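You operate a simulated robot arm through the tools that you are given. There is no shell and no other tool. Be economical: measure what you need, move in short steps, check, and stop when the job is done.

Carry out the task below with a simulated two-armed robot. There is one attempt and no reset: what you move stays moved.

Task
Put the green block in the blue tote, lid it and send it down the ramp.
Fine: white lid; push the red stop down, then hold the teal and purple buttons till the pusher is right out; the tote rolls to the end. Set down upright: green block.

It is judged by the outcome, as a careful person would: the job done as asked, and still so three seconds after it is handed in. It fails if anything else is knocked over, pushed out of place, dropped, spilled or broken. Lids that push on must go on centred and level and be pressed home; caps that screw on are set level and turned clockwise until they are tight.

Robot
Two 6-joint arms with two-finger parallel grippers on one trunk, on a base that drives. Base frame: it is fixed to the floor where the robot stands at the start and does not move with it; the origin is under the middle of the robot, x ahead of it, y to its left, z up. Units: mm, degrees, N and s.
The left shoulder is at the start at [60, 187, 1072], the right one opposite. With the tool pointing down near the work surface each hand reaches from about 100 to 340 mm from the robot's upright axis, wherever it stands, measured 20 degrees to its own side. Places, roughly: end of the ramp [1600, -100, 700]; pace dial [800, 100, 700]; purple button [1000, 100, 700]; red stop [1500, -100, 700]; teal button [600, 100, 700]; tote blue [700, -100, 700]. Payload 1.57 kg a hand.
The TCP of each hand is the grasp point between the finger pads, 30 mm short of the fingertips. In the tool frame z runs along the fingers and y along their closing line. Largest opening 110 mm; finger width 24, thickness 12; the body of the gripper, 48 by 112 mm, starts 78 mm behind the TCP.
Orientation is that of the tool frame in the base frame, as a unit quaternion [w, x, y, z]. With the fingers straight down and closing along the base's y, the tool's x points along the base's -x, its y along +y and its z along -z.

Tools
- The arms move only by the tool jog_arm. It takes "left_rows", "right_rows" or both (then of equal length, played together; a hand with none holds still); each is one flat list of numbers, 6 for each row, row after row: the shift along the tool's x, y, z in units of 40 mm (1.0 is 40 mm), then the turn, a rotation vector about the tool's x, y, z in units of 6 degrees (1.0 is 6 degrees). In form: [tx, ty, tz, ax, ay, az, tx, ty, tz, ax, ay, az, ...]. A call has 1 to 12 rows; each row shifts and turns the commanded pose from where the row before left it, along the tool's axes as they then stand. "left_grip" and "right_grip" are, for a hand that has rows, the finger opening in mm, from 0 to 110, set as the call begins (left out, the last holds). A call with a number of a shift or a turn outside -1 to 1 is refused whole. Rows are played at 5 a second. More than 50 mm and 8.6 degrees between two rows, or a gripper value outside its range, and nothing of the call is played. Where a pose cannot be reached the arm comes as near as it can. A force on the tool above 70 N (or 10 N above the force at the start of the call, whichever is more), or a blocked arm, ends the call early, and 0.2 s more pass. Each finger travels about 153 mm/s and halts on what it meets, pressing with about 27 N; the grip force reading is that of the motor and also rises with nothing between the fingers. The clock runs only during rows and for 0.2 s after the last one: add rows that do not move to give the fingers time. It gives the time, the measured TCP pose, the force on the tool (base axes), the opening and the grip force at its end, in the units of the frame above (readings bear some noise), with the torque about the TCP (base axes, N m) and any sound that the robot's microphone picked up.
- Cameras (640 x 400 px; columns grow to the right, rows downward): "scene" is now at [13.2, -0.5, 1605.7]; the picture's right is [-0.03, -1.00, 0.00], its down [-0.82, 0.02, -0.58] and it looks along [0.58, -0.02, -0.82] (base axes); focal length 276 px, centre (320, 200). "left" rides on the left gripper at [70, -16, -141] in its tool frame; the picture's right is [0.23, 0.97, 0.00], its down [-0.85, 0.20, -0.48] and it looks along [-0.47, 0.11, 0.88] (tool axes); focal length 222 px, centre (320, 200). "right" rides on the right gripper at [70, 16, -141] in its tool frame; the picture's right is [-0.23, 0.97, 0.00], its down [-0.86, -0.20, -0.48] and it looks along [-0.47, -0.11, 0.88] (tool axes); focal length 222 px, centre (320, 200). There is no depth. A picture from a camera that has moved, and an enlarged one, comes with that camera's place and axes in the base frame and with its lens.
- get_image(camera): a new picture of that camera. The clock stands still meanwhile.
- slide_trunk(by): slides the trunk up (or, below 0, down) by that many mm; the arms and the scene camera ride with it, the base frame stays. It gives what a move gives, with no picture.
- steer(legs): drives the robot by 1 to 6 legs, each [ahead, left, turn to the left] in mm, mm and degrees, along the robot's own axes; the way and the turn of a leg run together, so that a leg with both is an arc; at most 1500 mm and 180 degrees a leg. The arms and the cameras ride along, it lands a little off, and it stops where it bumps. It gives what a move gives.
- head_to(pan, tilt): turns the head with the scene camera to pan (to the left, within 86 degrees either way) and tilt (down, from -29 to 69), counted from straight ahead of the robot. It gives what a move gives.
- inspect(camera, box): a new picture of the part [left, top, right, bottom] of that camera's present view, enlarged. The clock stands still meanwhile.
- sign_off(): hands the job in; it is judged then, once.

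Go step by step. Nothing tells you exact positions but the pictures and the camera data: compare them with the known pose of the tool, close in by small moves and look again before you grip or let go. The budget is 120 turns and 100 pictures, counting those below and the enlarged ones. Unless the task says otherwise, let go and move clear before handing in, and close with one line.

The tools are called after ">>>" as name(argument=value, ...) on one line, values as JSON. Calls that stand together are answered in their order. jog_arm: Moves the arms, as the interface text tells. Its arguments: {"type":"object","properties":{"left_rows":{"type":"array","items":{"type":"number"}},"left_grip":{"type":"number"},"right_rows":{"type":"array","items":{"type":"number"}},"right_grip":{"type":"number"}},"required":[]} The other tools are called the same way: slide_trunk (by) slides the trunk up or down; steer (legs) drives the base; head_to (pan, tilt) turns the head that bears the scene camera; get_image (camera) takes a picture; inspect (camera, box) takes an enlarged picture of a part of a camera's view; sign_off () hands the job in.

At the start:

```text
t: 0.0
left_ee_pos: [499.7, 220.1, 970.9]
left_tcp_rot: [-0.001, 0.0, 1.0, 0.0]
left_ft_force: [0.1, 0.5, 0.5]
left_moment: [0.04, 0.01, 0.02]
left_grip_width: 109.8
left_gripper_force: 0.0
right_ee_pos: [445.2, -146.9, 1072.6]
right_tcp_rot: [0.0, 0.0, 1.0, -0.001]
right_ft_force: [0.3, -0.3, -0.2]
right_moment: [-0.04, 0.04, -0.01]
right_grip_width: 109.7
right_gripper_force: 0.0
trunk travel left (down, up): [-700.0, 290.0]
robot x, y, heading: [1.0, -2.2, 0.0]
head pan, tilt: [-1.5, 54.8]
```

scene: 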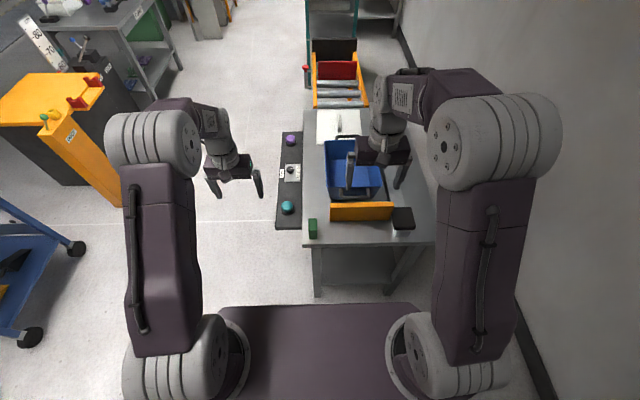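
right: 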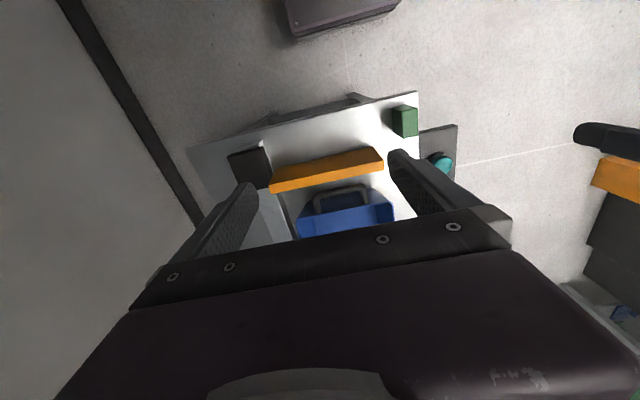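
left: 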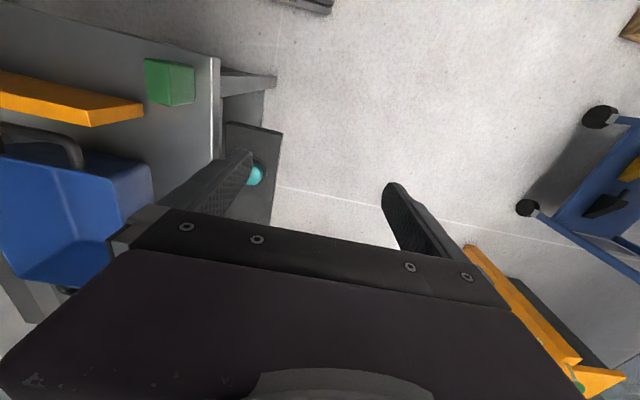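

I see a bench ahead with the blue tote, an orange pusher plate, the green block at its near-left corner, the white lid behind the tote, and a panel with teal, dial and purple on the left. I'll look closer first.

>>> inspect(camera="scene", box=[260, 100, 440, 260])

>>> inspect(camera="scene", box=[280, 0, 420, 110])

>>> inspect(camera="left", box=[0, 30, 300, 240])

```text
2.50 times, centred on (350, 180) of scene
camera zoom: at [13.2, -0.5, 1605.7], right [-0.03, -1.0, 0.0], down [-0.82, 0.02, -0.58], along [0.58, -0.02, -0.82], focal length 691 px, centre (245, 250)
```

zoom: 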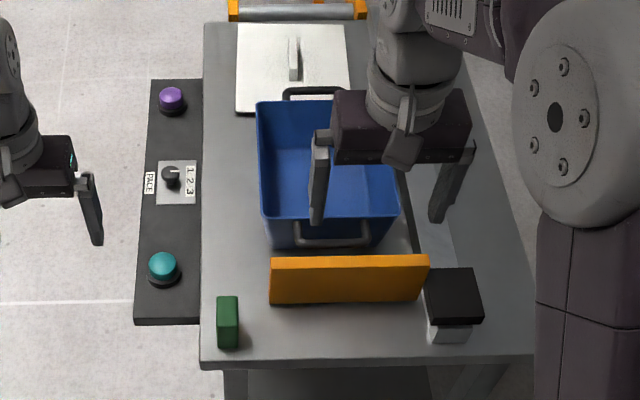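

```text
3.64 times, centred on (350, 55) of scene
camera zoom: at [13.2, -0.5, 1605.7], right [-0.03, -1.0, 0.0], down [-0.82, 0.02, -0.58], along [0.58, -0.02, -0.82], focal length 1005 px, centre (211, 727)
```

zoom: 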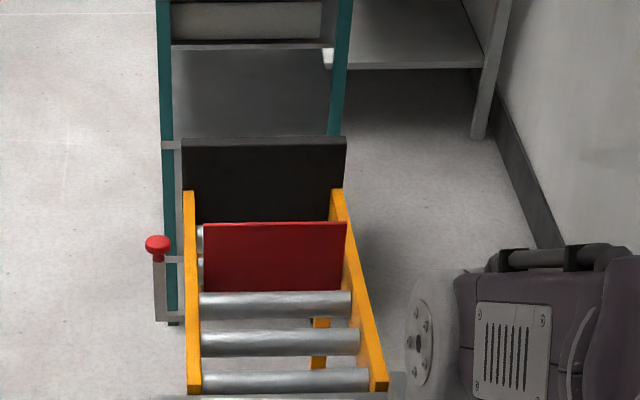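

```text
1.90 times, centred on (150, 135) of left
camera zoom: at [429.8, 202.6, 1112.2], right [-0.23, 0.97, 0.0], down [0.85, 0.2, 0.48], along [0.47, 0.11, -0.88], focal length 423 px, centre (644, 324)
```

zoom: 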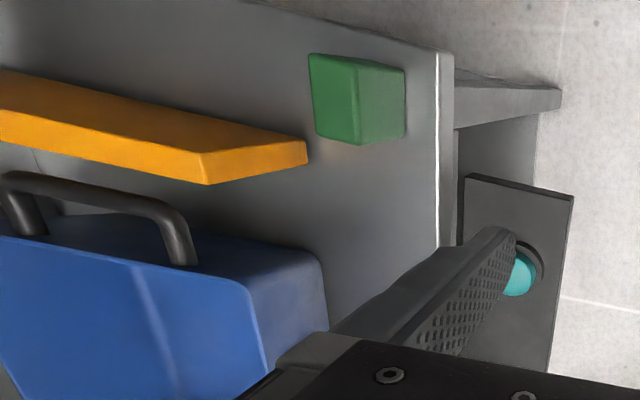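

Rough triangulation puts the teal button near (603, 110, 735). I'll shift the left hand to the right for a second viewpoint to fix the block and tote.

>>> jog_arm(left_rows=[0, -1, 0, 0, 0, 0, 0, -1, 0, 0, 0, 0, 0, -1, 0, 0, 0, 0, 0, -1, 0, 0, 0, 0, 0, 0, 0, 0, 0, 0])

>>> get_image(camera="left")

>>> inspect(camera="scene", box=[290, 180, 430, 260])

```text
t: 1.2
left_ee_pos: [497.3, 58.3, 971.9]
left_tcp_rot: [0.0, 0.0, 1.0, 0.0]
left_ft_force: [0.0, -0.2, -0.3]
left_moment: [0.0, 0.02, 0.0]
left_grip_width: 110.0
left_gripper_force: 0.0
right_ee_pos: [444.1, -145.5, 1074.2]
right_tcp_rot: [0.0, 0.0, 1.0, 0.0]
right_ft_force: [-0.2, 1.2, -1.4]
right_moment: [-0.02, 0.0, -0.05]
right_grip_width: 110.0
right_gripper_force: 0.1
trunk travel left (down, up): [-700.0, 290.0]
robot x, y, heading: [0.0, -1.0, 0.1]
head pan, tilt: [-1.5, 54.8]
```

```text
93 pictures are left
camera left: at [428.5, 40.3, 1112.4], right [-0.23, 0.97, 0.0], down [0.85, 0.2, 0.48], along [0.47, 0.11, -0.88], focal length 222 px, centre (320, 200)
```

left: 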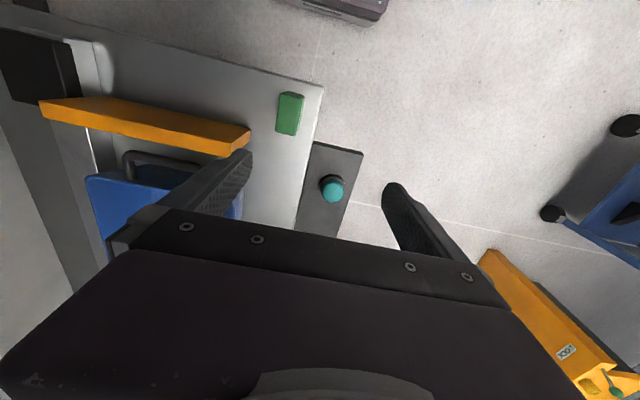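

```text
4.57 times, centred on (360, 220) of scene
camera zoom: at [13.1, 0.6, 1605.7], right [-0.03, -1.0, 0.0], down [-0.82, 0.02, -0.58], along [0.58, -0.02, -0.82], focal length 1264 px, centre (137, 109)
```

zoom: 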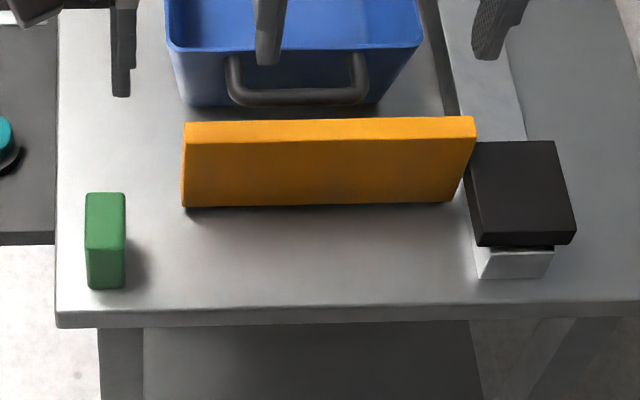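

Bench top is about z 745, with its near-left corner at (438, 46). The green block measures about 46×29×64 and is centred near (478, 9), with its top at 809. I'll align the left hand above it and lower the trunk part way.

>>> jog_arm(left_rows=[0.24, -0.62, 0, 0, 0, 0, 0.24, -0.62, 0, 0, 0, 0, 0, 0, 0, 0, 0, 0], left_grip=80)

>>> slide_trunk(by=-110)

>>> get_image(camera="left")

>>> get_image(camera="scene")

>>> get_image(camera="right")

```text
t: 2.0
left_ee_pos: [480.7, 9.7, 968.5]
left_tcp_rot: [0.0, 0.0, 1.0, 0.0]
left_ft_force: [1.1, -0.6, -0.2]
left_moment: [-0.05, 0.0, 0.03]
left_grip_width: 79.7
left_gripper_force: 0.0
right_ee_pos: [444.7, -146.9, 1074.1]
right_tcp_rot: [0.0, 0.0, 1.0, 0.0]
right_ft_force: [-0.1, 0.5, 0.0]
right_moment: [-0.03, -0.01, -0.02]
right_grip_width: 110.1
right_gripper_force: 0.0
trunk travel left (down, up): [-700.0, 290.0]
robot x, y, heading: [-0.1, 2.3, -0.2]
head pan, tilt: [-1.5, 54.8]
```

```text
t: 3.4
left_ee_pos: [480.0, 10.4, 859.4]
left_tcp_rot: [0.0, 0.0, 1.0, 0.0]
left_ft_force: [1.0, 0.3, -0.2]
left_moment: [0.02, -0.01, 0.01]
left_grip_width: 80.1
left_gripper_force: 0.0
right_ee_pos: [444.2, -147.0, 964.2]
right_tcp_rot: [-0.001, 0.0, 1.0, 0.0]
right_ft_force: [0.4, 0.9, -0.2]
right_moment: [0.02, -0.01, 0.01]
right_grip_width: 109.9
right_gripper_force: 0.0
trunk travel left (down, up): [-590.0, 400.0]
robot x, y, heading: [-2.1, 3.0, -0.1]
head pan, tilt: [-1.5, 54.8]
```

```text
91 pictures are left
camera left: at [410.5, -7.6, 1000.0], right [-0.23, 0.97, 0.0], down [0.85, 0.2, 0.48], along [0.47, 0.11, -0.88], focal length 222 px, centre (320, 200)
```

left: 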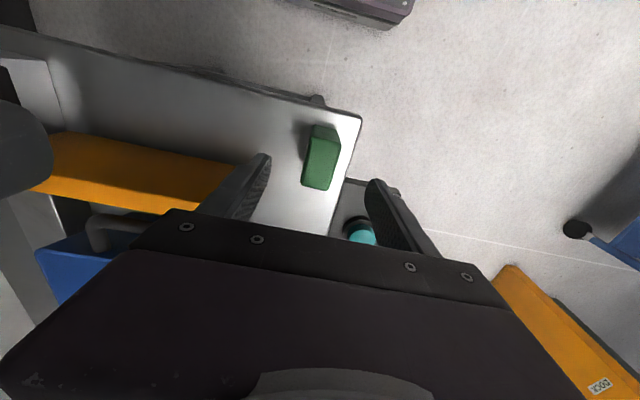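

```text
90 pictures are left
camera scene: at [13.0, -0.5, 1495.7], right [-0.03, -1.0, 0.0], down [-0.82, 0.02, -0.58], along [0.58, -0.02, -0.82], focal length 276 px, centre (320, 200)
```

scene: 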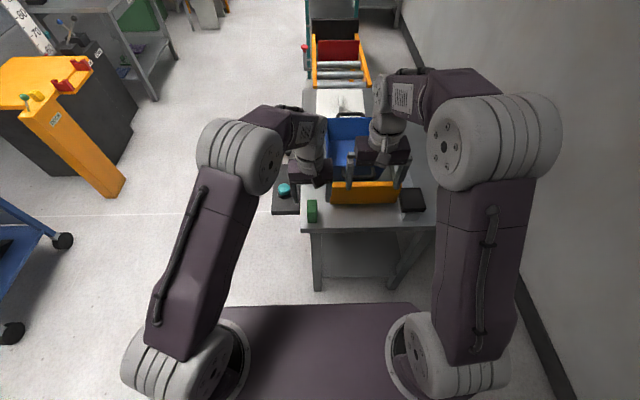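

```text
89 pictures are left
camera right: at [374.9, -130.3, 1104.1], right [0.23, 0.97, 0.0], down [0.86, -0.2, 0.48], along [0.47, -0.11, -0.88], focal length 222 px, centre (320, 200)
```

right: 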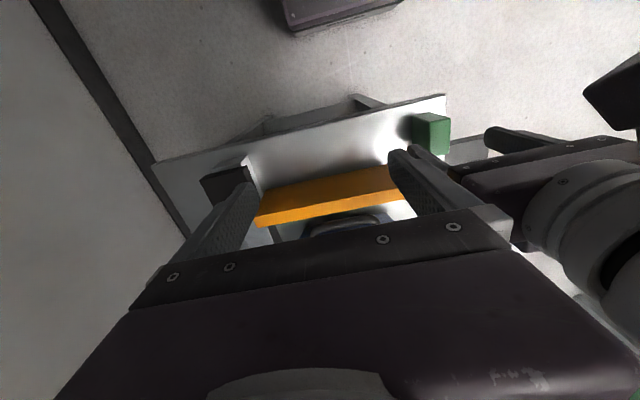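

The block is confirmed at (477, 9), between the fingers. I'll descend the rest of the way and grip.

>>> slide_trunk(by=-76)

>>> jog_arm(left_rows=[0, -0.03, 0, 0, 0, 0, 0, 0, 0, 0, 0, 0, 0, 0, 0, 0, 0, 0, 0, 0, 0, 0, 0, 0], left_grip=0)

>>> get_image(camera="left")

```text
t: 4.5
left_ee_pos: [481.3, 9.9, 782.2]
left_tcp_rot: [0.0, 0.0, 1.0, -0.001]
left_ft_force: [-0.1, 0.0, 0.5]
left_moment: [-0.01, -0.03, 0.0]
left_grip_width: 80.2
left_gripper_force: 0.0
right_ee_pos: [445.4, -145.7, 889.3]
right_tcp_rot: [-0.001, 0.001, 1.0, 0.0]
right_ft_force: [-0.1, 0.0, 0.0]
right_moment: [0.0, -0.01, -0.04]
right_grip_width: 109.8
right_gripper_force: 0.0
trunk travel left (down, up): [-514.0, 476.0]
robot x, y, heading: [-3.9, 3.2, 0.0]
head pan, tilt: [-1.5, 54.8]
```

```text
t: 5.5
left_ee_pos: [481.6, 8.8, 783.2]
left_tcp_rot: [0.001, 0.0, 1.0, 0.001]
left_ft_force: [0.3, -0.7, -0.9]
left_moment: [-0.04, 0.01, 0.02]
left_grip_width: 29.6
left_gripper_force: 26.9
right_ee_pos: [444.5, -146.5, 887.5]
right_tcp_rot: [0.001, 0.0, 1.0, 0.0]
right_ft_force: [-0.2, -0.1, 0.7]
right_moment: [0.02, 0.01, -0.02]
right_grip_width: 109.9
right_gripper_force: 0.0
trunk travel left (down, up): [-514.0, 476.0]
robot x, y, heading: [-4.6, -1.8, 0.1]
head pan, tilt: [-1.5, 54.8]
```

```text
88 pictures are left
camera left: at [411.0, -9.0, 924.5], right [-0.23, 0.97, 0.0], down [0.85, 0.2, 0.48], along [0.47, 0.11, -0.88], focal length 222 px, centre (320, 200)
```

left: 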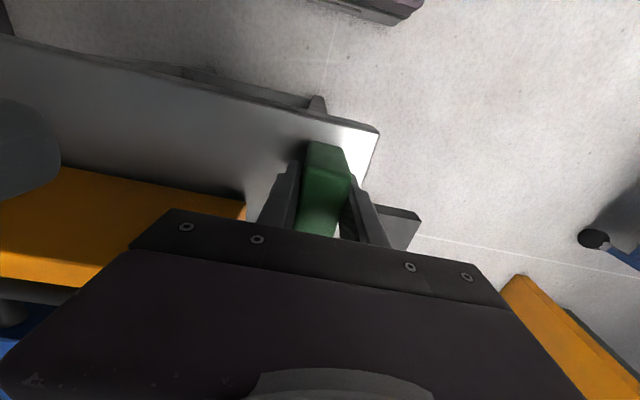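

Gripped at 29.6 mm. Lifting with the trunk, then pulling the right hand back so the tote is clear in view.

>>> slide_trunk(by=186)

>>> jog_arm(right_rows=[1, -0.5, -0.5, 0, 0, 0, 1, -0.5, -0.5, 0, 0, 0, 1, -0.5, 0, 0, 0, 0, 0, 0, 0, 0, 0, 0])

>>> inspect(camera="scene", box=[260, 90, 440, 260])

>>> get_image(camera="left")

>>> get_image(camera="right")

```text
t: 7.6
left_ee_pos: [481.0, 9.4, 969.7]
left_tcp_rot: [0.0, 0.0, 1.0, 0.001]
left_ft_force: [0.3, -0.9, -1.1]
left_moment: [-0.04, 0.01, -0.02]
left_grip_width: 29.5
left_gripper_force: 26.6
right_ee_pos: [445.0, -147.6, 1074.2]
right_tcp_rot: [0.0, 0.0, 1.0, 0.0]
right_ft_force: [-0.4, 0.2, 0.1]
right_moment: [0.01, 0.05, -0.02]
right_grip_width: 110.2
right_gripper_force: 0.0
trunk travel left (down, up): [-700.0, 290.0]
robot x, y, heading: [-0.9, -0.4, 0.1]
head pan, tilt: [-1.5, 54.8]
```

```text
t: 8.6
left_ee_pos: [480.7, 8.9, 968.6]
left_tcp_rot: [0.0, 0.0, 1.0, 0.0]
left_ft_force: [-0.3, -0.4, -1.3]
left_moment: [0.01, 0.0, -0.01]
left_grip_width: 29.6
left_gripper_force: 26.8
right_ee_pos: [327.6, -205.9, 1116.7]
right_tcp_rot: [0.0, 0.0, 1.0, 0.0]
right_ft_force: [-0.2, -0.3, -0.4]
right_moment: [0.0, 0.0, 0.0]
right_grip_width: 110.3
right_gripper_force: 0.1
trunk travel left (down, up): [-700.0, 290.0]
robot x, y, heading: [-2.0, -0.6, 0.1]
head pan, tilt: [-1.5, 54.8]
```

```text
2.35 times, centred on (350, 175) of scene
camera zoom: at [14.0, -0.4, 1605.6], right [-0.03, -1.0, 0.0], down [-0.82, 0.02, -0.58], along [0.58, -0.02, -0.82], focal length 650 px, centre (249, 259)
```

zoom: 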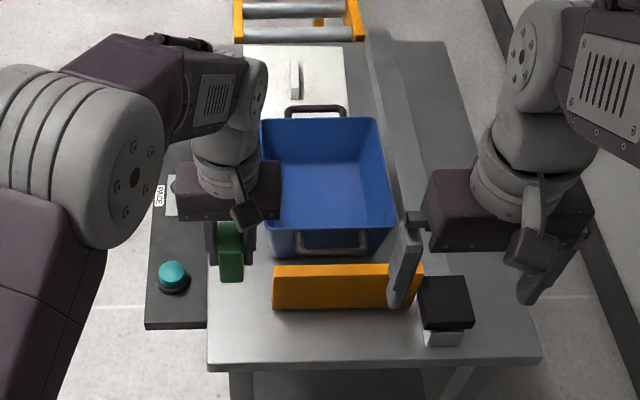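

```text
86 pictures are left
camera left: at [411.5, -8.9, 1110.3], right [-0.23, 0.97, 0.0], down [0.86, 0.2, 0.48], along [0.47, 0.11, -0.88], focal length 222 px, centre (320, 200)
```

left: 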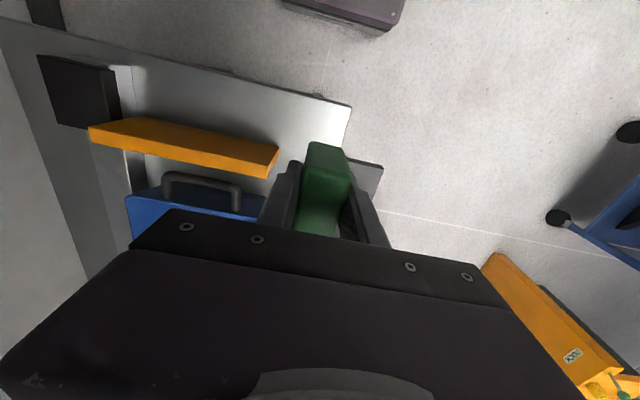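

```text
85 pictures are left
camera right: at [258.4, -189.4, 1256.5], right [0.23, 0.97, 0.0], down [0.86, -0.2, 0.48], along [0.47, -0.11, -0.88], focal length 222 px, centre (320, 200)
```

right: 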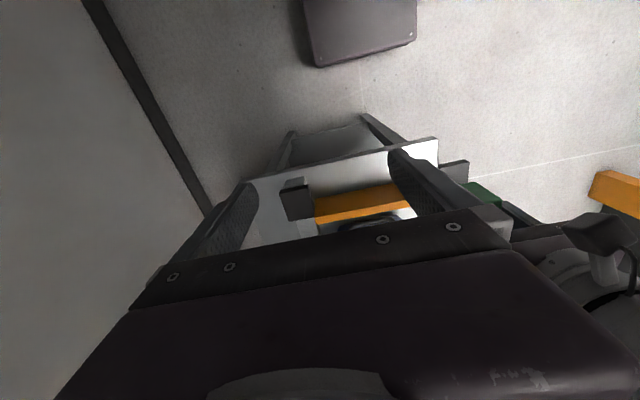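

The tote rim spans x 613–852, y −45…−242, z≈833, with its centre near (732, −144). Next I'll test how far the left arm extends at this height while the block is well above everything.

>>> jog_arm(left_rows=[-1, -0.5, 0, 0, 0, 0, -1, -0.5, 0, 0, 0, 0, -1, -0.5, 0, 0, 0, 0, 0, -0.5, 0, 0, 0, 0, 0, -0.5, 0, 0, 0, 0, 0, 0, 0, 0, 0, 0])

>>> head_to(pan=0, tilt=69)

>>> get_image(camera="scene")

```text
t: 10.0
left_ee_pos: [542.7, -54.5, 966.8]
left_tcp_rot: [0.0, 0.0, 1.0, 0.0]
left_ft_force: [0.1, 0.3, -1.1]
left_moment: [0.03, 0.03, -0.01]
left_grip_width: 29.4
left_gripper_force: 27.7
left hand out of reach, approached as far as the arm can: row 2, 3, 4, 5
right_ee_pos: [328.1, -204.7, 1116.4]
right_tcp_rot: [0.0, 0.0, 1.0, -0.001]
right_ft_force: [0.0, -0.4, -0.1]
right_moment: [0.03, 0.01, 0.01]
right_grip_width: 110.1
right_gripper_force: 0.1
trunk travel left (down, up): [-700.0, 290.0]
robot x, y, heading: [-2.9, 0.8, -0.0]
head pan, tilt: [-1.5, 54.8]
```

```text
t: 10.8
left_ee_pos: [542.3, -53.0, 966.1]
left_tcp_rot: [0.0, 0.0, 1.0, 0.0]
left_ft_force: [0.2, 0.3, -0.6]
left_moment: [0.03, 0.02, -0.03]
left_grip_width: 29.8
left_gripper_force: 27.4
right_ee_pos: [327.5, -206.7, 1116.9]
right_tcp_rot: [0.0, 0.001, 1.0, 0.0]
right_ft_force: [-0.1, 0.1, 0.4]
right_moment: [0.0, -0.01, 0.02]
right_grip_width: 109.9
right_gripper_force: 0.1
trunk travel left (down, up): [-700.0, 290.0]
robot x, y, heading: [-1.0, 1.0, 0.1]
head pan, tilt: [0.0, 68.8]
```

```text
84 pictures are left
camera scene: at [-2.9, 1.1, 1590.0], right [0.0, -1.0, 0.0], down [-0.93, 0.0, -0.36], along [0.36, 0.0, -0.93], focal length 276 px, centre (320, 200)
```

scene: 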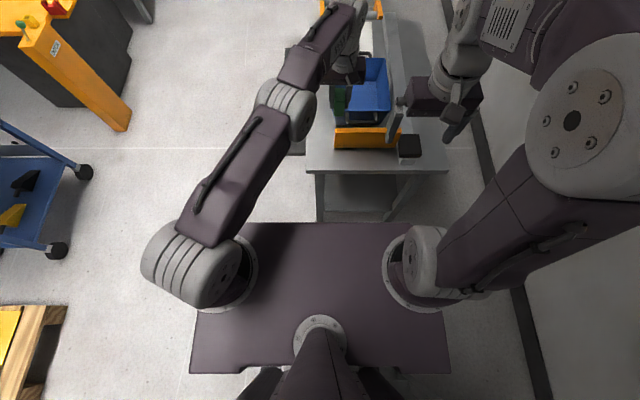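

The tool-down limit is about 540 mm from the shoulder, so the tote is out of reach from the front. The base (top about z 480, front about 320 mm ahead) should slip under the button panel from the left side, so I'll drive round and face the bench side-on. I pull the left hand back a little first.

>>> jog_arm(left_rows=[1, 0.8, 0, 0, 0, 0, 1, 0.8, 0, 0, 0, 0, 0.5, 0.8, -0.5, 0, 0, 0, 0, 0, 0, 0, 0, 0])

>>> steer(legs=[[0, 800, 0]])

>>> head_to(pan=-20, tilt=35)

>>> get_image(camera="scene")

```text
refused: row 1 steps farther than a row can; nothing moved
```

```text
t: 15.0
left_ee_pos: [542.0, 728.9, 966.2]
left_tcp_rot: [0.0, 0.0, 1.0, 0.0]
left_ft_force: [0.3, -0.2, -0.4]
left_moment: [-0.03, -0.03, -0.01]
left_grip_width: 29.7
left_gripper_force: 26.6
right_ee_pos: [328.1, 577.5, 1116.1]
right_tcp_rot: [0.0, -0.001, 1.0, 0.0]
right_ft_force: [-0.4, 0.1, -0.6]
right_moment: [-0.05, -0.01, -0.03]
right_grip_width: 110.0
right_gripper_force: 0.2
trunk travel left (down, up): [-700.0, 290.0]
robot x, y, heading: [-4.1, 784.1, 0.2]
head pan, tilt: [0.0, 68.8]
```

```text
t: 16.0
left_ee_pos: [540.5, 728.3, 966.7]
left_tcp_rot: [0.0, 0.0, 1.0, 0.001]
left_ft_force: [0.1, -0.5, -1.6]
left_moment: [0.0, -0.02, -0.04]
left_grip_width: 29.6
left_gripper_force: 27.0
right_ee_pos: [326.6, 576.7, 1116.6]
right_tcp_rot: [0.0, -0.002, 1.0, 0.0]
right_ft_force: [-0.4, 0.2, 0.0]
right_moment: [-0.02, -0.01, -0.01]
right_grip_width: 110.0
right_gripper_force: 0.0
trunk travel left (down, up): [-700.0, 290.0]
robot x, y, heading: [-2.0, 782.5, 0.1]
head pan, tilt: [-20.0, 35.0]
```

```text
83 pictures are left
camera scene: at [22.8, 753.1, 1633.5], right [-0.34, -0.94, 0.0], down [-0.54, 0.2, -0.82], along [0.77, -0.28, -0.57], focal length 276 px, centre (320, 200)
```

scene: 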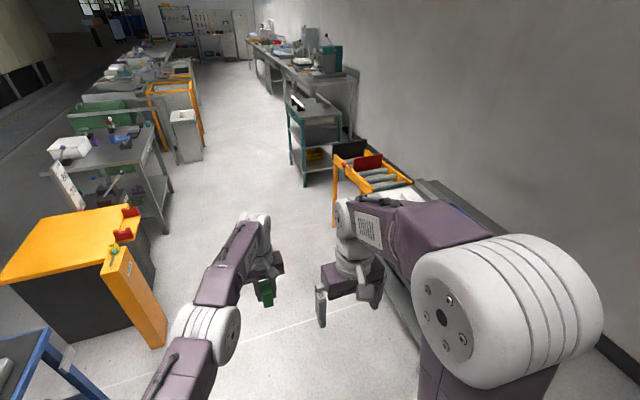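

The aisle is clear. I'll drive ahead and turn right to face the bench.

>>> steer(legs=[[700, 0, 0], [0, 0, -90]])

>>> head_to(pan=0, tilt=45)

>>> get_image(camera="scene")

```text
t: 23.7
left_ee_pos: [621.8, 242.1, 966.1]
left_tcp_rot: [-0.001, 0.724, 0.69, 0.0]
left_ft_force: [0.1, -1.3, -1.5]
left_moment: [0.0, 0.0, -0.01]
left_grip_width: 29.3
left_gripper_force: 26.3
right_ee_pos: [481.0, 463.7, 1117.2]
right_tcp_rot: [0.0, 0.722, 0.692, 0.0]
right_ft_force: [0.2, 0.1, 0.7]
right_moment: [0.03, 0.04, -0.01]
right_grip_width: 110.3
right_gripper_force: 0.1
trunk travel left (down, up): [-700.0, 290.0]
robot x, y, heading: [696.1, 783.1, -92.8]
head pan, tilt: [-20.0, 35.0]
```

```text
t: 24.6
left_ee_pos: [621.4, 243.0, 966.5]
left_tcp_rot: [-0.001, 0.723, 0.691, 0.0]
left_ft_force: [0.4, 0.2, -2.3]
left_moment: [0.04, -0.01, -0.01]
left_grip_width: 29.5
left_gripper_force: 27.0
right_ee_pos: [480.0, 463.2, 1115.9]
right_tcp_rot: [0.0, 0.723, 0.691, 0.0]
right_ft_force: [0.4, -0.2, 0.1]
right_moment: [0.0, 0.0, 0.01]
right_grip_width: 110.1
right_gripper_force: 0.1
trunk travel left (down, up): [-700.0, 290.0]
robot x, y, heading: [699.9, 783.6, -92.6]
head pan, tilt: [0.0, 45.0]
```

```text
82 pictures are left
camera scene: at [699.5, 761.7, 1618.8], right [-1.0, 0.05, 0.0], down [0.03, 0.71, -0.71], along [-0.03, -0.71, -0.71], focal length 276 px, centre (320, 200)
```

scene: 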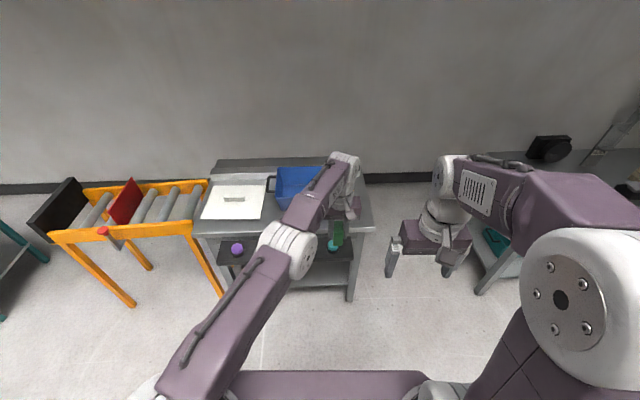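

Good view. The robot is at (700, 784), heading −92.6. I'll straighten, shift so the left shoulder lines up with the tote, and close in part way.

>>> steer(legs=[[0, 0, 2.6], [200, -130, 0]])

>>> head_to(pan=0, tilt=60)

>>> get_image(camera="scene")

>>> get_image(camera="left")

```text
t: 26.7
left_ee_pos: [515.5, 42.0, 967.0]
left_tcp_rot: [0.0, 0.706, 0.708, 0.001]
left_ft_force: [-0.1, -0.4, -1.0]
left_moment: [0.04, 0.01, -0.02]
left_grip_width: 29.6
left_gripper_force: 26.5
right_ee_pos: [364.3, 256.7, 1115.9]
right_tcp_rot: [-0.001, 0.707, 0.707, -0.001]
right_ft_force: [0.4, 0.4, 0.5]
right_moment: [0.01, 0.02, 0.02]
right_grip_width: 110.2
right_gripper_force: 0.0
trunk travel left (down, up): [-700.0, 290.0]
robot x, y, heading: [570.7, 586.6, -89.7]
head pan, tilt: [0.0, 45.0]
```

```text
t: 27.5
left_ee_pos: [514.4, 42.0, 966.5]
left_tcp_rot: [0.0, 0.707, 0.708, 0.0]
left_ft_force: [0.1, 0.8, -0.4]
left_moment: [-0.02, -0.01, 0.02]
left_grip_width: 29.7
left_gripper_force: 26.7
right_ee_pos: [364.9, 255.5, 1116.6]
right_tcp_rot: [0.0, 0.706, 0.708, 0.0]
right_ft_force: [0.1, -0.4, -1.1]
right_moment: [0.01, -0.03, 0.03]
right_grip_width: 109.9
right_gripper_force: 0.1
trunk travel left (down, up): [-700.0, 290.0]
robot x, y, heading: [568.3, 586.4, -90.0]
head pan, tilt: [0.0, 60.0]
```

```text
81 pictures are left
camera scene: at [569.6, 577.9, 1599.3], right [-1.0, 0.0, 0.0], down [0.0, 0.87, -0.5], along [0.0, -0.5, -0.87], focal length 276 px, centre (320, 200)
```

scene: 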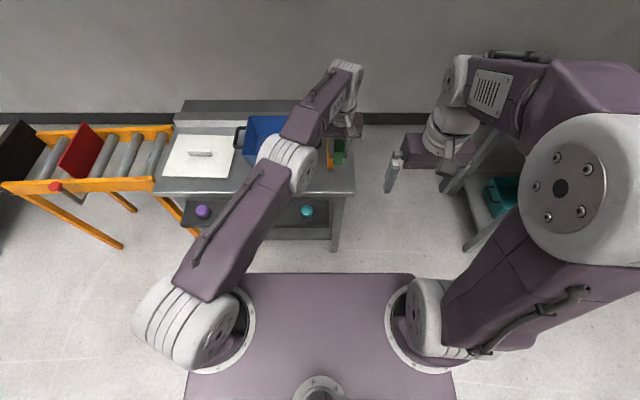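

```text
80 pictures are left
camera left: at [498.4, 109.7, 1107.5], right [0.97, 0.23, 0.0], down [0.2, -0.85, 0.48], along [0.11, -0.47, -0.88], focal length 222 px, centre (320, 200)
```

left: 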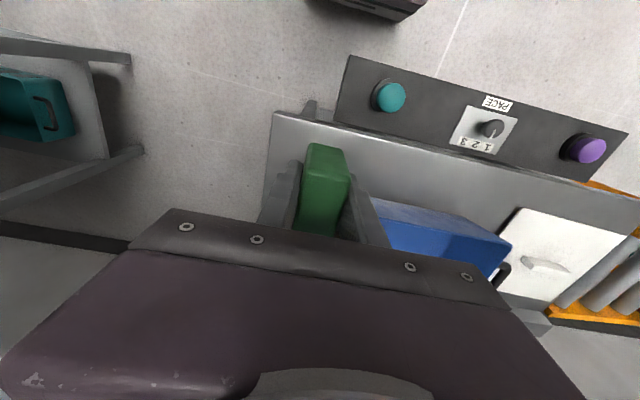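

Buttons sit near z≈715, y≈112: teal x≈614, purple x≈988. The base can come in further, so I'll move in 165 mm and then swing the block over the tote.

>>> steer(legs=[[165, 0, 0]])

>>> jog_arm(left_rows=[0, 1, 0, 0, 0, 0, 0, 1, 0, 0, 0, 0, 0, 1, 0, 0, 0, 0, 0, 1, 0, 0, 0, 0, 0, 0.5, 0, 0, 0, 0, 0, 0, 0, 0, 0, 0])

>>> get_image(camera="scene")

>>> get_image(camera="left")

```text
t: 28.9
left_ee_pos: [512.3, -119.6, 966.8]
left_tcp_rot: [0.0, 0.708, 0.706, -0.001]
left_ft_force: [-0.5, 0.6, -0.1]
left_moment: [0.0, 0.0, 0.02]
left_grip_width: 29.6
left_gripper_force: 27.6
right_ee_pos: [361.1, 96.5, 1116.1]
right_tcp_rot: [0.0, 0.708, 0.706, -0.001]
right_ft_force: [0.2, 0.3, 0.1]
right_moment: [-0.03, 0.0, -0.02]
right_grip_width: 110.0
right_gripper_force: 0.0
trunk travel left (down, up): [-700.0, 290.0]
robot x, y, heading: [571.3, 421.3, -90.3]
head pan, tilt: [0.0, 60.0]
```

```text
t: 30.3
left_ee_pos: [692.3, -117.7, 967.0]
left_tcp_rot: [0.001, 0.708, 0.706, 0.001]
left_ft_force: [0.1, 0.6, -1.5]
left_moment: [0.02, 0.04, -0.01]
left_grip_width: 29.3
left_gripper_force: 27.3
right_ee_pos: [362.5, 95.4, 1115.4]
right_tcp_rot: [0.0, 0.708, 0.706, 0.0]
right_ft_force: [-1.0, 0.4, -0.4]
right_moment: [-0.02, -0.01, 0.01]
right_grip_width: 110.2
right_gripper_force: 0.0
trunk travel left (down, up): [-700.0, 290.0]
robot x, y, heading: [569.0, 422.2, -90.1]
head pan, tilt: [0.0, 60.0]
```

```text
79 pictures are left
camera scene: at [569.2, 416.2, 1599.3], right [-1.0, 0.0, 0.0], down [0.0, 0.87, -0.5], along [0.0, -0.5, -0.87], focal length 276 px, centre (320, 200)
```

scene: 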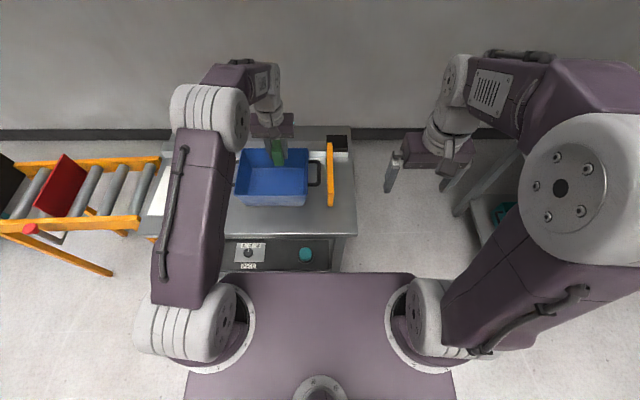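

```text
78 pictures are left
camera left: at [675.2, -49.6, 1108.2], right [0.97, 0.22, 0.0], down [0.2, -0.86, 0.48], along [0.11, -0.47, -0.88], focal length 222 px, centre (320, 200)
```

left: 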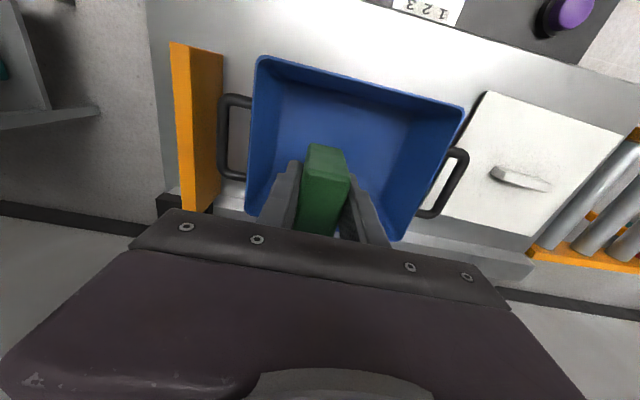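

The block hangs over the tote. The rim in this view runs x 608–841, y −42…−240. I'll centre the block a little, then lower by trunk to just above the floor.

>>> jog_arm(left_rows=[-0.4, 0.7, 0, 0, 0, 0, 0, 0, 0, 0, 0, 0])

>>> slide_trunk(by=-160)

>>> get_image(camera="left")

```text
t: 30.9
left_ee_pos: [721.1, -135.4, 968.9]
left_tcp_rot: [0.0, 0.708, 0.706, 0.0]
left_ft_force: [0.4, 0.9, -1.0]
left_moment: [-0.02, 0.01, 0.0]
left_grip_width: 29.5
left_gripper_force: 27.0
right_ee_pos: [361.2, 96.0, 1116.3]
right_tcp_rot: [0.0, 0.709, 0.706, 0.0]
right_ft_force: [-0.2, 0.0, 0.5]
right_moment: [-0.02, -0.03, 0.01]
right_grip_width: 110.2
right_gripper_force: 0.0
trunk travel left (down, up): [-700.0, 290.0]
robot x, y, heading: [566.3, 423.5, -90.2]
head pan, tilt: [0.0, 60.0]
```

```text
t: 32.7
left_ee_pos: [721.5, -136.4, 808.2]
left_tcp_rot: [0.0, 0.709, 0.706, 0.0]
left_ft_force: [-0.3, 1.5, -0.6]
left_moment: [-0.03, -0.01, 0.0]
left_grip_width: 29.7
left_gripper_force: 26.6
right_ee_pos: [362.4, 93.7, 956.7]
right_tcp_rot: [0.0, 0.708, 0.706, 0.0]
right_ft_force: [0.8, 0.9, 0.2]
right_moment: [0.02, 0.01, 0.0]
right_grip_width: 110.2
right_gripper_force: 0.0
trunk travel left (down, up): [-540.0, 450.0]
robot x, y, heading: [570.5, 421.5, -90.5]
head pan, tilt: [0.0, 60.0]
```

```text
77 pictures are left
camera left: at [704.6, -66.9, 948.9], right [0.97, 0.22, 0.0], down [0.2, -0.86, 0.48], along [0.11, -0.47, -0.88], focal length 222 px, centre (320, 200)
```

left: 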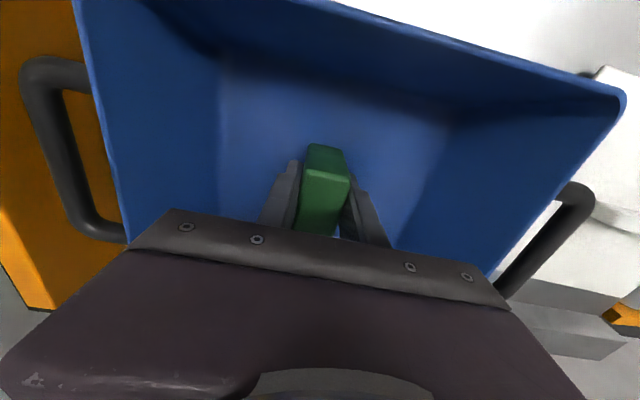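

The block bottom is about 20 mm above the tote floor. I'll feel for contact in small steps.

>>> jog_arm(left_rows=[0, 0, 0.1, 0, 0, 0, 0, 0, 0.1, 0, 0, 0, 0, 0, 0.1, 0, 0, 0, 0, 0, 0, 0, 0, 0])

>>> jog_arm(left_rows=[0, 0, 0.05, 0, 0, 0, 0, 0, 0, 0, 0, 0])

>>> jog_arm(left_rows=[0, 0, 0.05, 0, 0, 0, 0, 0, 0, 0, 0, 0])

```text
t: 33.7
left_ee_pos: [720.9, -135.9, 795.8]
left_tcp_rot: [0.0, 0.709, 0.705, 0.0]
left_ft_force: [0.3, -0.3, -1.6]
left_moment: [0.02, 0.02, 0.01]
left_grip_width: 29.6
left_gripper_force: 26.7
right_ee_pos: [363.7, 94.5, 956.9]
right_tcp_rot: [-0.001, 0.708, 0.706, 0.0]
right_ft_force: [-0.7, 0.1, 0.2]
right_moment: [-0.02, -0.02, 0.0]
right_grip_width: 110.1
right_gripper_force: 0.1
trunk travel left (down, up): [-540.0, 450.0]
robot x, y, heading: [568.3, 417.9, -90.2]
head pan, tilt: [0.0, 60.0]
```

```text
t: 34.3
left_ee_pos: [722.2, -136.1, 793.2]
left_tcp_rot: [0.0, 0.708, 0.707, 0.0]
left_ft_force: [0.0, -0.5, -0.4]
left_moment: [-0.02, 0.0, 0.0]
left_grip_width: 29.8
left_gripper_force: 27.0
right_ee_pos: [362.2, 93.5, 955.5]
right_tcp_rot: [0.001, 0.708, 0.706, 0.0]
right_ft_force: [0.0, -0.7, 0.0]
right_moment: [0.02, 0.02, 0.0]
right_grip_width: 109.8
right_gripper_force: 0.0
trunk travel left (down, up): [-540.0, 450.0]
robot x, y, heading: [572.8, 420.3, -90.1]
head pan, tilt: [0.0, 60.0]
```

```text
t: 34.9
left_ee_pos: [721.8, -135.4, 791.8]
left_tcp_rot: [0.001, 0.709, 0.706, 0.0]
left_ft_force: [-0.3, 0.3, -1.6]
left_moment: [-0.05, -0.03, 0.0]
left_grip_width: 29.5
left_gripper_force: 26.7
right_ee_pos: [362.6, 93.5, 956.5]
right_tcp_rot: [0.0, 0.708, 0.706, 0.0]
right_ft_force: [0.5, -0.1, -0.3]
right_moment: [0.05, 0.02, -0.06]
right_grip_width: 109.9
right_gripper_force: 0.0
trunk travel left (down, up): [-540.0, 450.0]
robot x, y, heading: [566.4, 423.8, -90.2]
head pan, tilt: [0.0, 60.0]
```

>>> jog_arm(left_rows=[0, 0, 0.05, 0, 0, 0, 0, 0, 0, 0, 0, 0])

>>> jog_arm(left_rows=[0, 0, 0.05, 0, 0, 0, 0, 0, 0, 0, 0, 0])

>>> jog_arm(left_rows=[0, 0, 0.05, 0, 0, 0, 0, 0, 0, 0, 0, 0])

```text
t: 35.5
left_ee_pos: [720.4, -135.5, 789.2]
left_tcp_rot: [0.0, 0.708, 0.706, 0.0]
left_ft_force: [0.5, 0.1, -0.6]
left_moment: [0.0, -0.02, 0.02]
left_grip_width: 29.8
left_gripper_force: 26.7
right_ee_pos: [361.9, 93.8, 956.3]
right_tcp_rot: [-0.001, 0.708, 0.706, 0.001]
right_ft_force: [0.2, -0.5, 0.4]
right_moment: [-0.02, -0.01, -0.01]
right_grip_width: 110.1
right_gripper_force: 0.1
trunk travel left (down, up): [-540.0, 450.0]
robot x, y, heading: [569.8, 421.0, -90.1]
head pan, tilt: [0.0, 60.0]
```

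```text
t: 36.1
left_ee_pos: [721.8, -135.4, 788.8]
left_tcp_rot: [0.001, 0.708, 0.706, 0.0]
left_ft_force: [2.5, -0.7, 7.3]
left_moment: [0.03, -0.05, 0.0]
left_grip_width: 29.9
left_gripper_force: 26.9
right_ee_pos: [362.8, 94.9, 957.4]
right_tcp_rot: [-0.001, 0.708, 0.706, 0.0]
right_ft_force: [-0.6, -0.5, -0.5]
right_moment: [0.01, 0.0, 0.02]
right_grip_width: 110.0
right_gripper_force: 0.1
trunk travel left (down, up): [-540.0, 450.0]
robot x, y, heading: [569.1, 419.2, -90.5]
head pan, tilt: [0.0, 60.0]
```

```text
t: 36.7
left_ee_pos: [721.5, -134.8, 787.7]
left_tcp_rot: [0.002, 0.708, 0.706, -0.002]
left_ft_force: [2.9, -3.5, 19.8]
left_moment: [-0.09, -0.07, -0.04]
left_grip_width: 29.8
left_gripper_force: 27.2
right_ee_pos: [362.3, 96.8, 956.8]
right_tcp_rot: [0.001, 0.708, 0.706, -0.001]
right_ft_force: [0.6, -0.4, 0.4]
right_moment: [0.02, 0.02, 0.01]
right_grip_width: 109.8
right_gripper_force: 0.0
trunk travel left (down, up): [-540.0, 450.0]
robot x, y, heading: [568.7, 423.9, -90.0]
head pan, tilt: [0.0, 60.0]
```

Contact felt at z≈789. I'll ease up, release the block, and back straight out.

>>> jog_arm(left_rows=[0, 0, -0.05, 0, 0, 0, 0, 0, 0, 0, 0, 0, 0, 0, 0, 0, 0, 0], left_grip=65)

>>> slide_trunk(by=160)

>>> get_image(camera="left")

>>> inspect(camera="scene", box=[120, 110, 380, 270])

```text
t: 37.5
left_ee_pos: [720.8, -136.0, 787.2]
left_tcp_rot: [0.0, 0.708, 0.706, 0.0]
left_ft_force: [-0.4, 0.3, 0.0]
left_moment: [0.01, 0.03, -0.02]
left_grip_width: 65.3
left_gripper_force: 0.1
right_ee_pos: [360.8, 95.7, 955.6]
right_tcp_rot: [0.0, 0.708, 0.706, 0.0]
right_ft_force: [-0.3, -0.3, 0.9]
right_moment: [0.02, 0.02, 0.0]
right_grip_width: 110.0
right_gripper_force: 0.1
trunk travel left (down, up): [-540.0, 450.0]
robot x, y, heading: [571.2, 421.1, -90.1]
head pan, tilt: [0.0, 60.0]
```

```text
t: 39.4
left_ee_pos: [721.5, -135.5, 947.2]
left_tcp_rot: [-0.001, 0.708, 0.707, 0.0]
left_ft_force: [0.0, 0.2, -0.2]
left_moment: [-0.05, -0.02, 0.0]
left_grip_width: 65.2
left_gripper_force: 0.0
right_ee_pos: [361.7, 94.2, 1116.7]
right_tcp_rot: [0.0, 0.709, 0.706, 0.0]
right_ft_force: [0.3, -0.1, -0.5]
right_moment: [0.02, 0.03, -0.04]
right_grip_width: 110.2
right_gripper_force: 0.0
trunk travel left (down, up): [-700.0, 290.0]
robot x, y, heading: [567.7, 419.6, -90.1]
head pan, tilt: [0.0, 60.0]
```

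```text
76 pictures are left
camera left: at [704.8, -67.0, 1088.9], right [0.97, 0.22, 0.0], down [0.2, -0.86, 0.48], along [0.11, -0.47, -0.88], focal length 222 px, centre (320, 200)
```

left: 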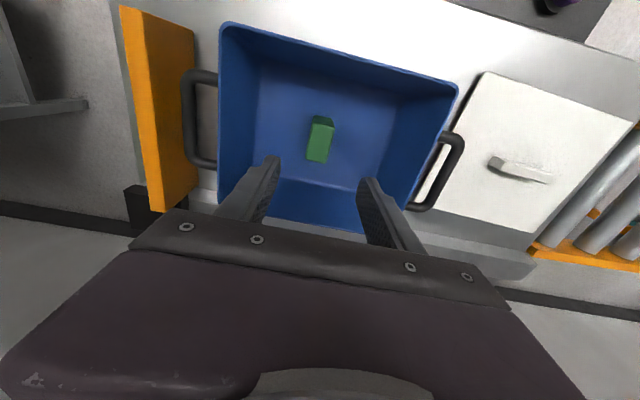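

```text
2.46 times, centred on (250, 190) of scene
camera zoom: at [569.8, 416.3, 1599.3], right [-1.0, 0.0, 0.0], down [0.0, 0.87, -0.5], along [0.0, -0.5, -0.87], focal length 680 px, centre (492, 225)
```

zoom: 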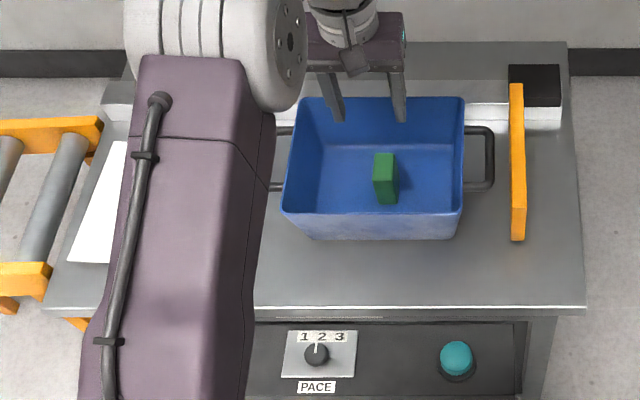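

The block stands upright in the tote. Next I'll drive left about 310 mm to put the left hand over the lid handle.

>>> steer(legs=[[0, 310, 0]])

>>> get_image(camera="left")

>>> get_image(camera="scene")

```text
t: 41.5
left_ee_pos: [1035.4, -136.1, 947.9]
left_tcp_rot: [0.0, 0.708, 0.706, 0.0]
left_ft_force: [0.6, 0.1, 0.1]
left_moment: [0.02, -0.01, 0.01]
left_grip_width: 65.0
left_gripper_force: 0.1
right_ee_pos: [678.3, 94.9, 1116.9]
right_tcp_rot: [0.0, 0.708, 0.707, 0.0]
right_ft_force: [-0.9, -0.6, 0.2]
right_moment: [0.01, 0.02, 0.01]
right_grip_width: 110.0
right_gripper_force: 0.1
trunk travel left (down, up): [-700.0, 290.0]
robot x, y, heading: [885.4, 421.6, -90.3]
head pan, tilt: [0.0, 60.0]
```

```text
74 pictures are left
camera left: at [1019.7, -67.3, 1089.1], right [0.97, 0.23, 0.0], down [0.2, -0.86, 0.48], along [0.11, -0.47, -0.88], focal length 222 px, centre (320, 200)
```

left: 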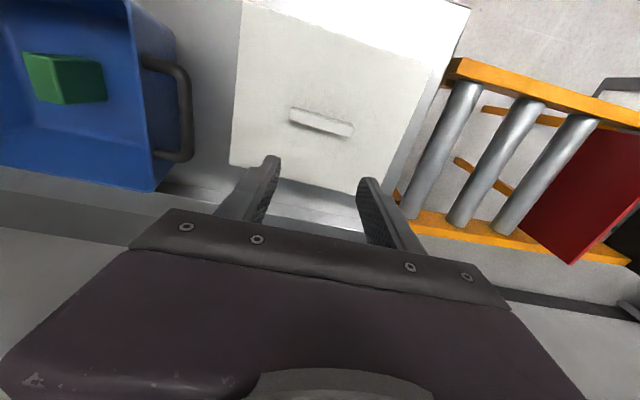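

```text
73 pictures are left
camera scene: at [883.4, 415.8, 1599.3], right [-1.0, 0.0, 0.0], down [0.0, 0.87, -0.5], along [0.0, -0.5, -0.87], focal length 276 px, centre (320, 200)
```

scene: 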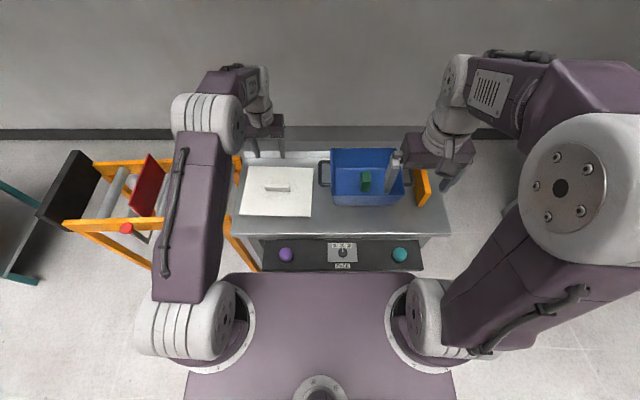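

>>> inspect(camera="left", box=[220, 0, 480, 200])

>>> inspect(camera="scene", box=[220, 130, 440, 270])

>>> inspect(camera="scene", box=[20, 130, 250, 280])

```text
2.00 times, centred on (350, 100) of left
camera zoom: at [1019.7, -67.3, 1089.1], right [0.97, 0.23, 0.0], down [0.2, -0.86, 0.48], along [0.11, -0.47, -0.88], focal length 444 px, centre (260, 400)
```

zoom: 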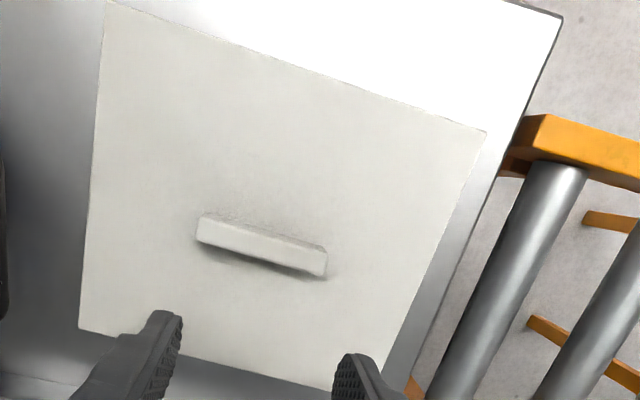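

```text
2.86 times, centred on (330, 200) of scene
camera zoom: at [883.4, 415.8, 1599.3], right [-1.0, 0.0, 0.0], down [0.0, 0.87, -0.5], along [0.0, -0.5, -0.87], focal length 790 px, centre (291, 200)
```

zoom: 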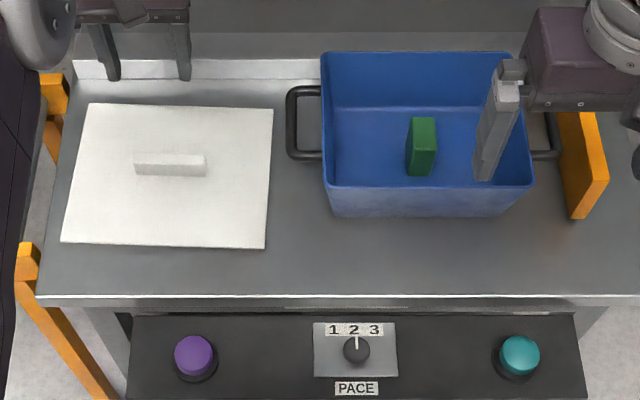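

```text
2.67 times, centred on (135, 205) of scene
camera zoom: at [883.4, 415.8, 1599.3], right [-1.0, 0.0, 0.0], down [0.0, 0.87, -0.5], along [0.0, -0.5, -0.87], focal length 737 px, centre (813, 187)
```

zoom: 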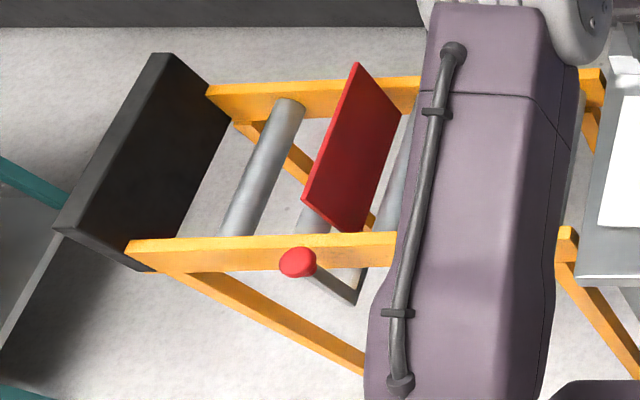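

The lid measures about 242×206, centred near (1031.5, −110) and yawed about −2°. Its handle runs along x with the top at z≈782. The tote rim centre is (728, −140). I'll rotate the left wrist 88° so the fingers close across the handle.

>>> jog_arm(left_rows=[0, 0, 0, 0, 0, -0.978, 0, 0, 0, 0, 0, -0.978, 0, 0, 0, 0, 0, -0.978, 0, 0, 0, 0, 0, -0.978, 0, 0, 0, 0, 0, -0.978, 0, 0, 0, 0, 0, -0.978, 0, 0, 0, 0, 0, -0.978, 0, 0, 0, 0, 0, -0.978, 0, 0, 0, 0, 0, -0.978, 0, 0, 0, 0, 0, -0.978, 0, 0, 0, 0, 0, -0.978, 0, 0, 0, 0, 0, -0.978])

>>> jog_arm(left_rows=[0, 0, 0, 0, 0, -0.978, 0, 0, 0, 0, 0, -0.978, 0, 0, 0, 0, 0, -0.978, 0, 0, 0, 0, 0, 0])

```text
t: 44.1
left_ee_pos: [1036.0, -137.0, 948.5]
left_tcp_rot: [-0.001, 0.169, 0.986, 0.001]
left_ft_force: [1.0, 0.7, -1.0]
left_moment: [-0.01, 0.0, 0.0]
left_grip_width: 64.7
left_gripper_force: 0.0
right_ee_pos: [677.4, 93.1, 1116.8]
right_tcp_rot: [0.0, 0.708, 0.706, 0.0]
right_ft_force: [-0.5, -0.3, 0.1]
right_moment: [-0.02, -0.04, 0.04]
right_grip_width: 109.8
right_gripper_force: 0.1
trunk travel left (down, up): [-700.0, 290.0]
robot x, y, heading: [883.0, 423.4, -90.2]
head pan, tilt: [0.0, 60.0]
```

```text
t: 45.1
left_ee_pos: [1036.3, -136.7, 947.7]
left_tcp_rot: [0.001, 0.017, 1.0, 0.0]
left_ft_force: [0.2, 0.0, 0.1]
left_moment: [0.02, 0.01, -0.02]
left_grip_width: 65.0
left_gripper_force: 0.0
right_ee_pos: [678.2, 93.0, 1116.8]
right_tcp_rot: [0.0, 0.708, 0.706, 0.0]
right_ft_force: [-0.3, -0.5, 0.9]
right_moment: [0.02, 0.0, -0.01]
right_grip_width: 110.0
right_gripper_force: 0.1
trunk travel left (down, up): [-700.0, 290.0]
robot x, y, heading: [883.0, 418.5, -90.3]
head pan, tilt: [0.0, 60.0]
```

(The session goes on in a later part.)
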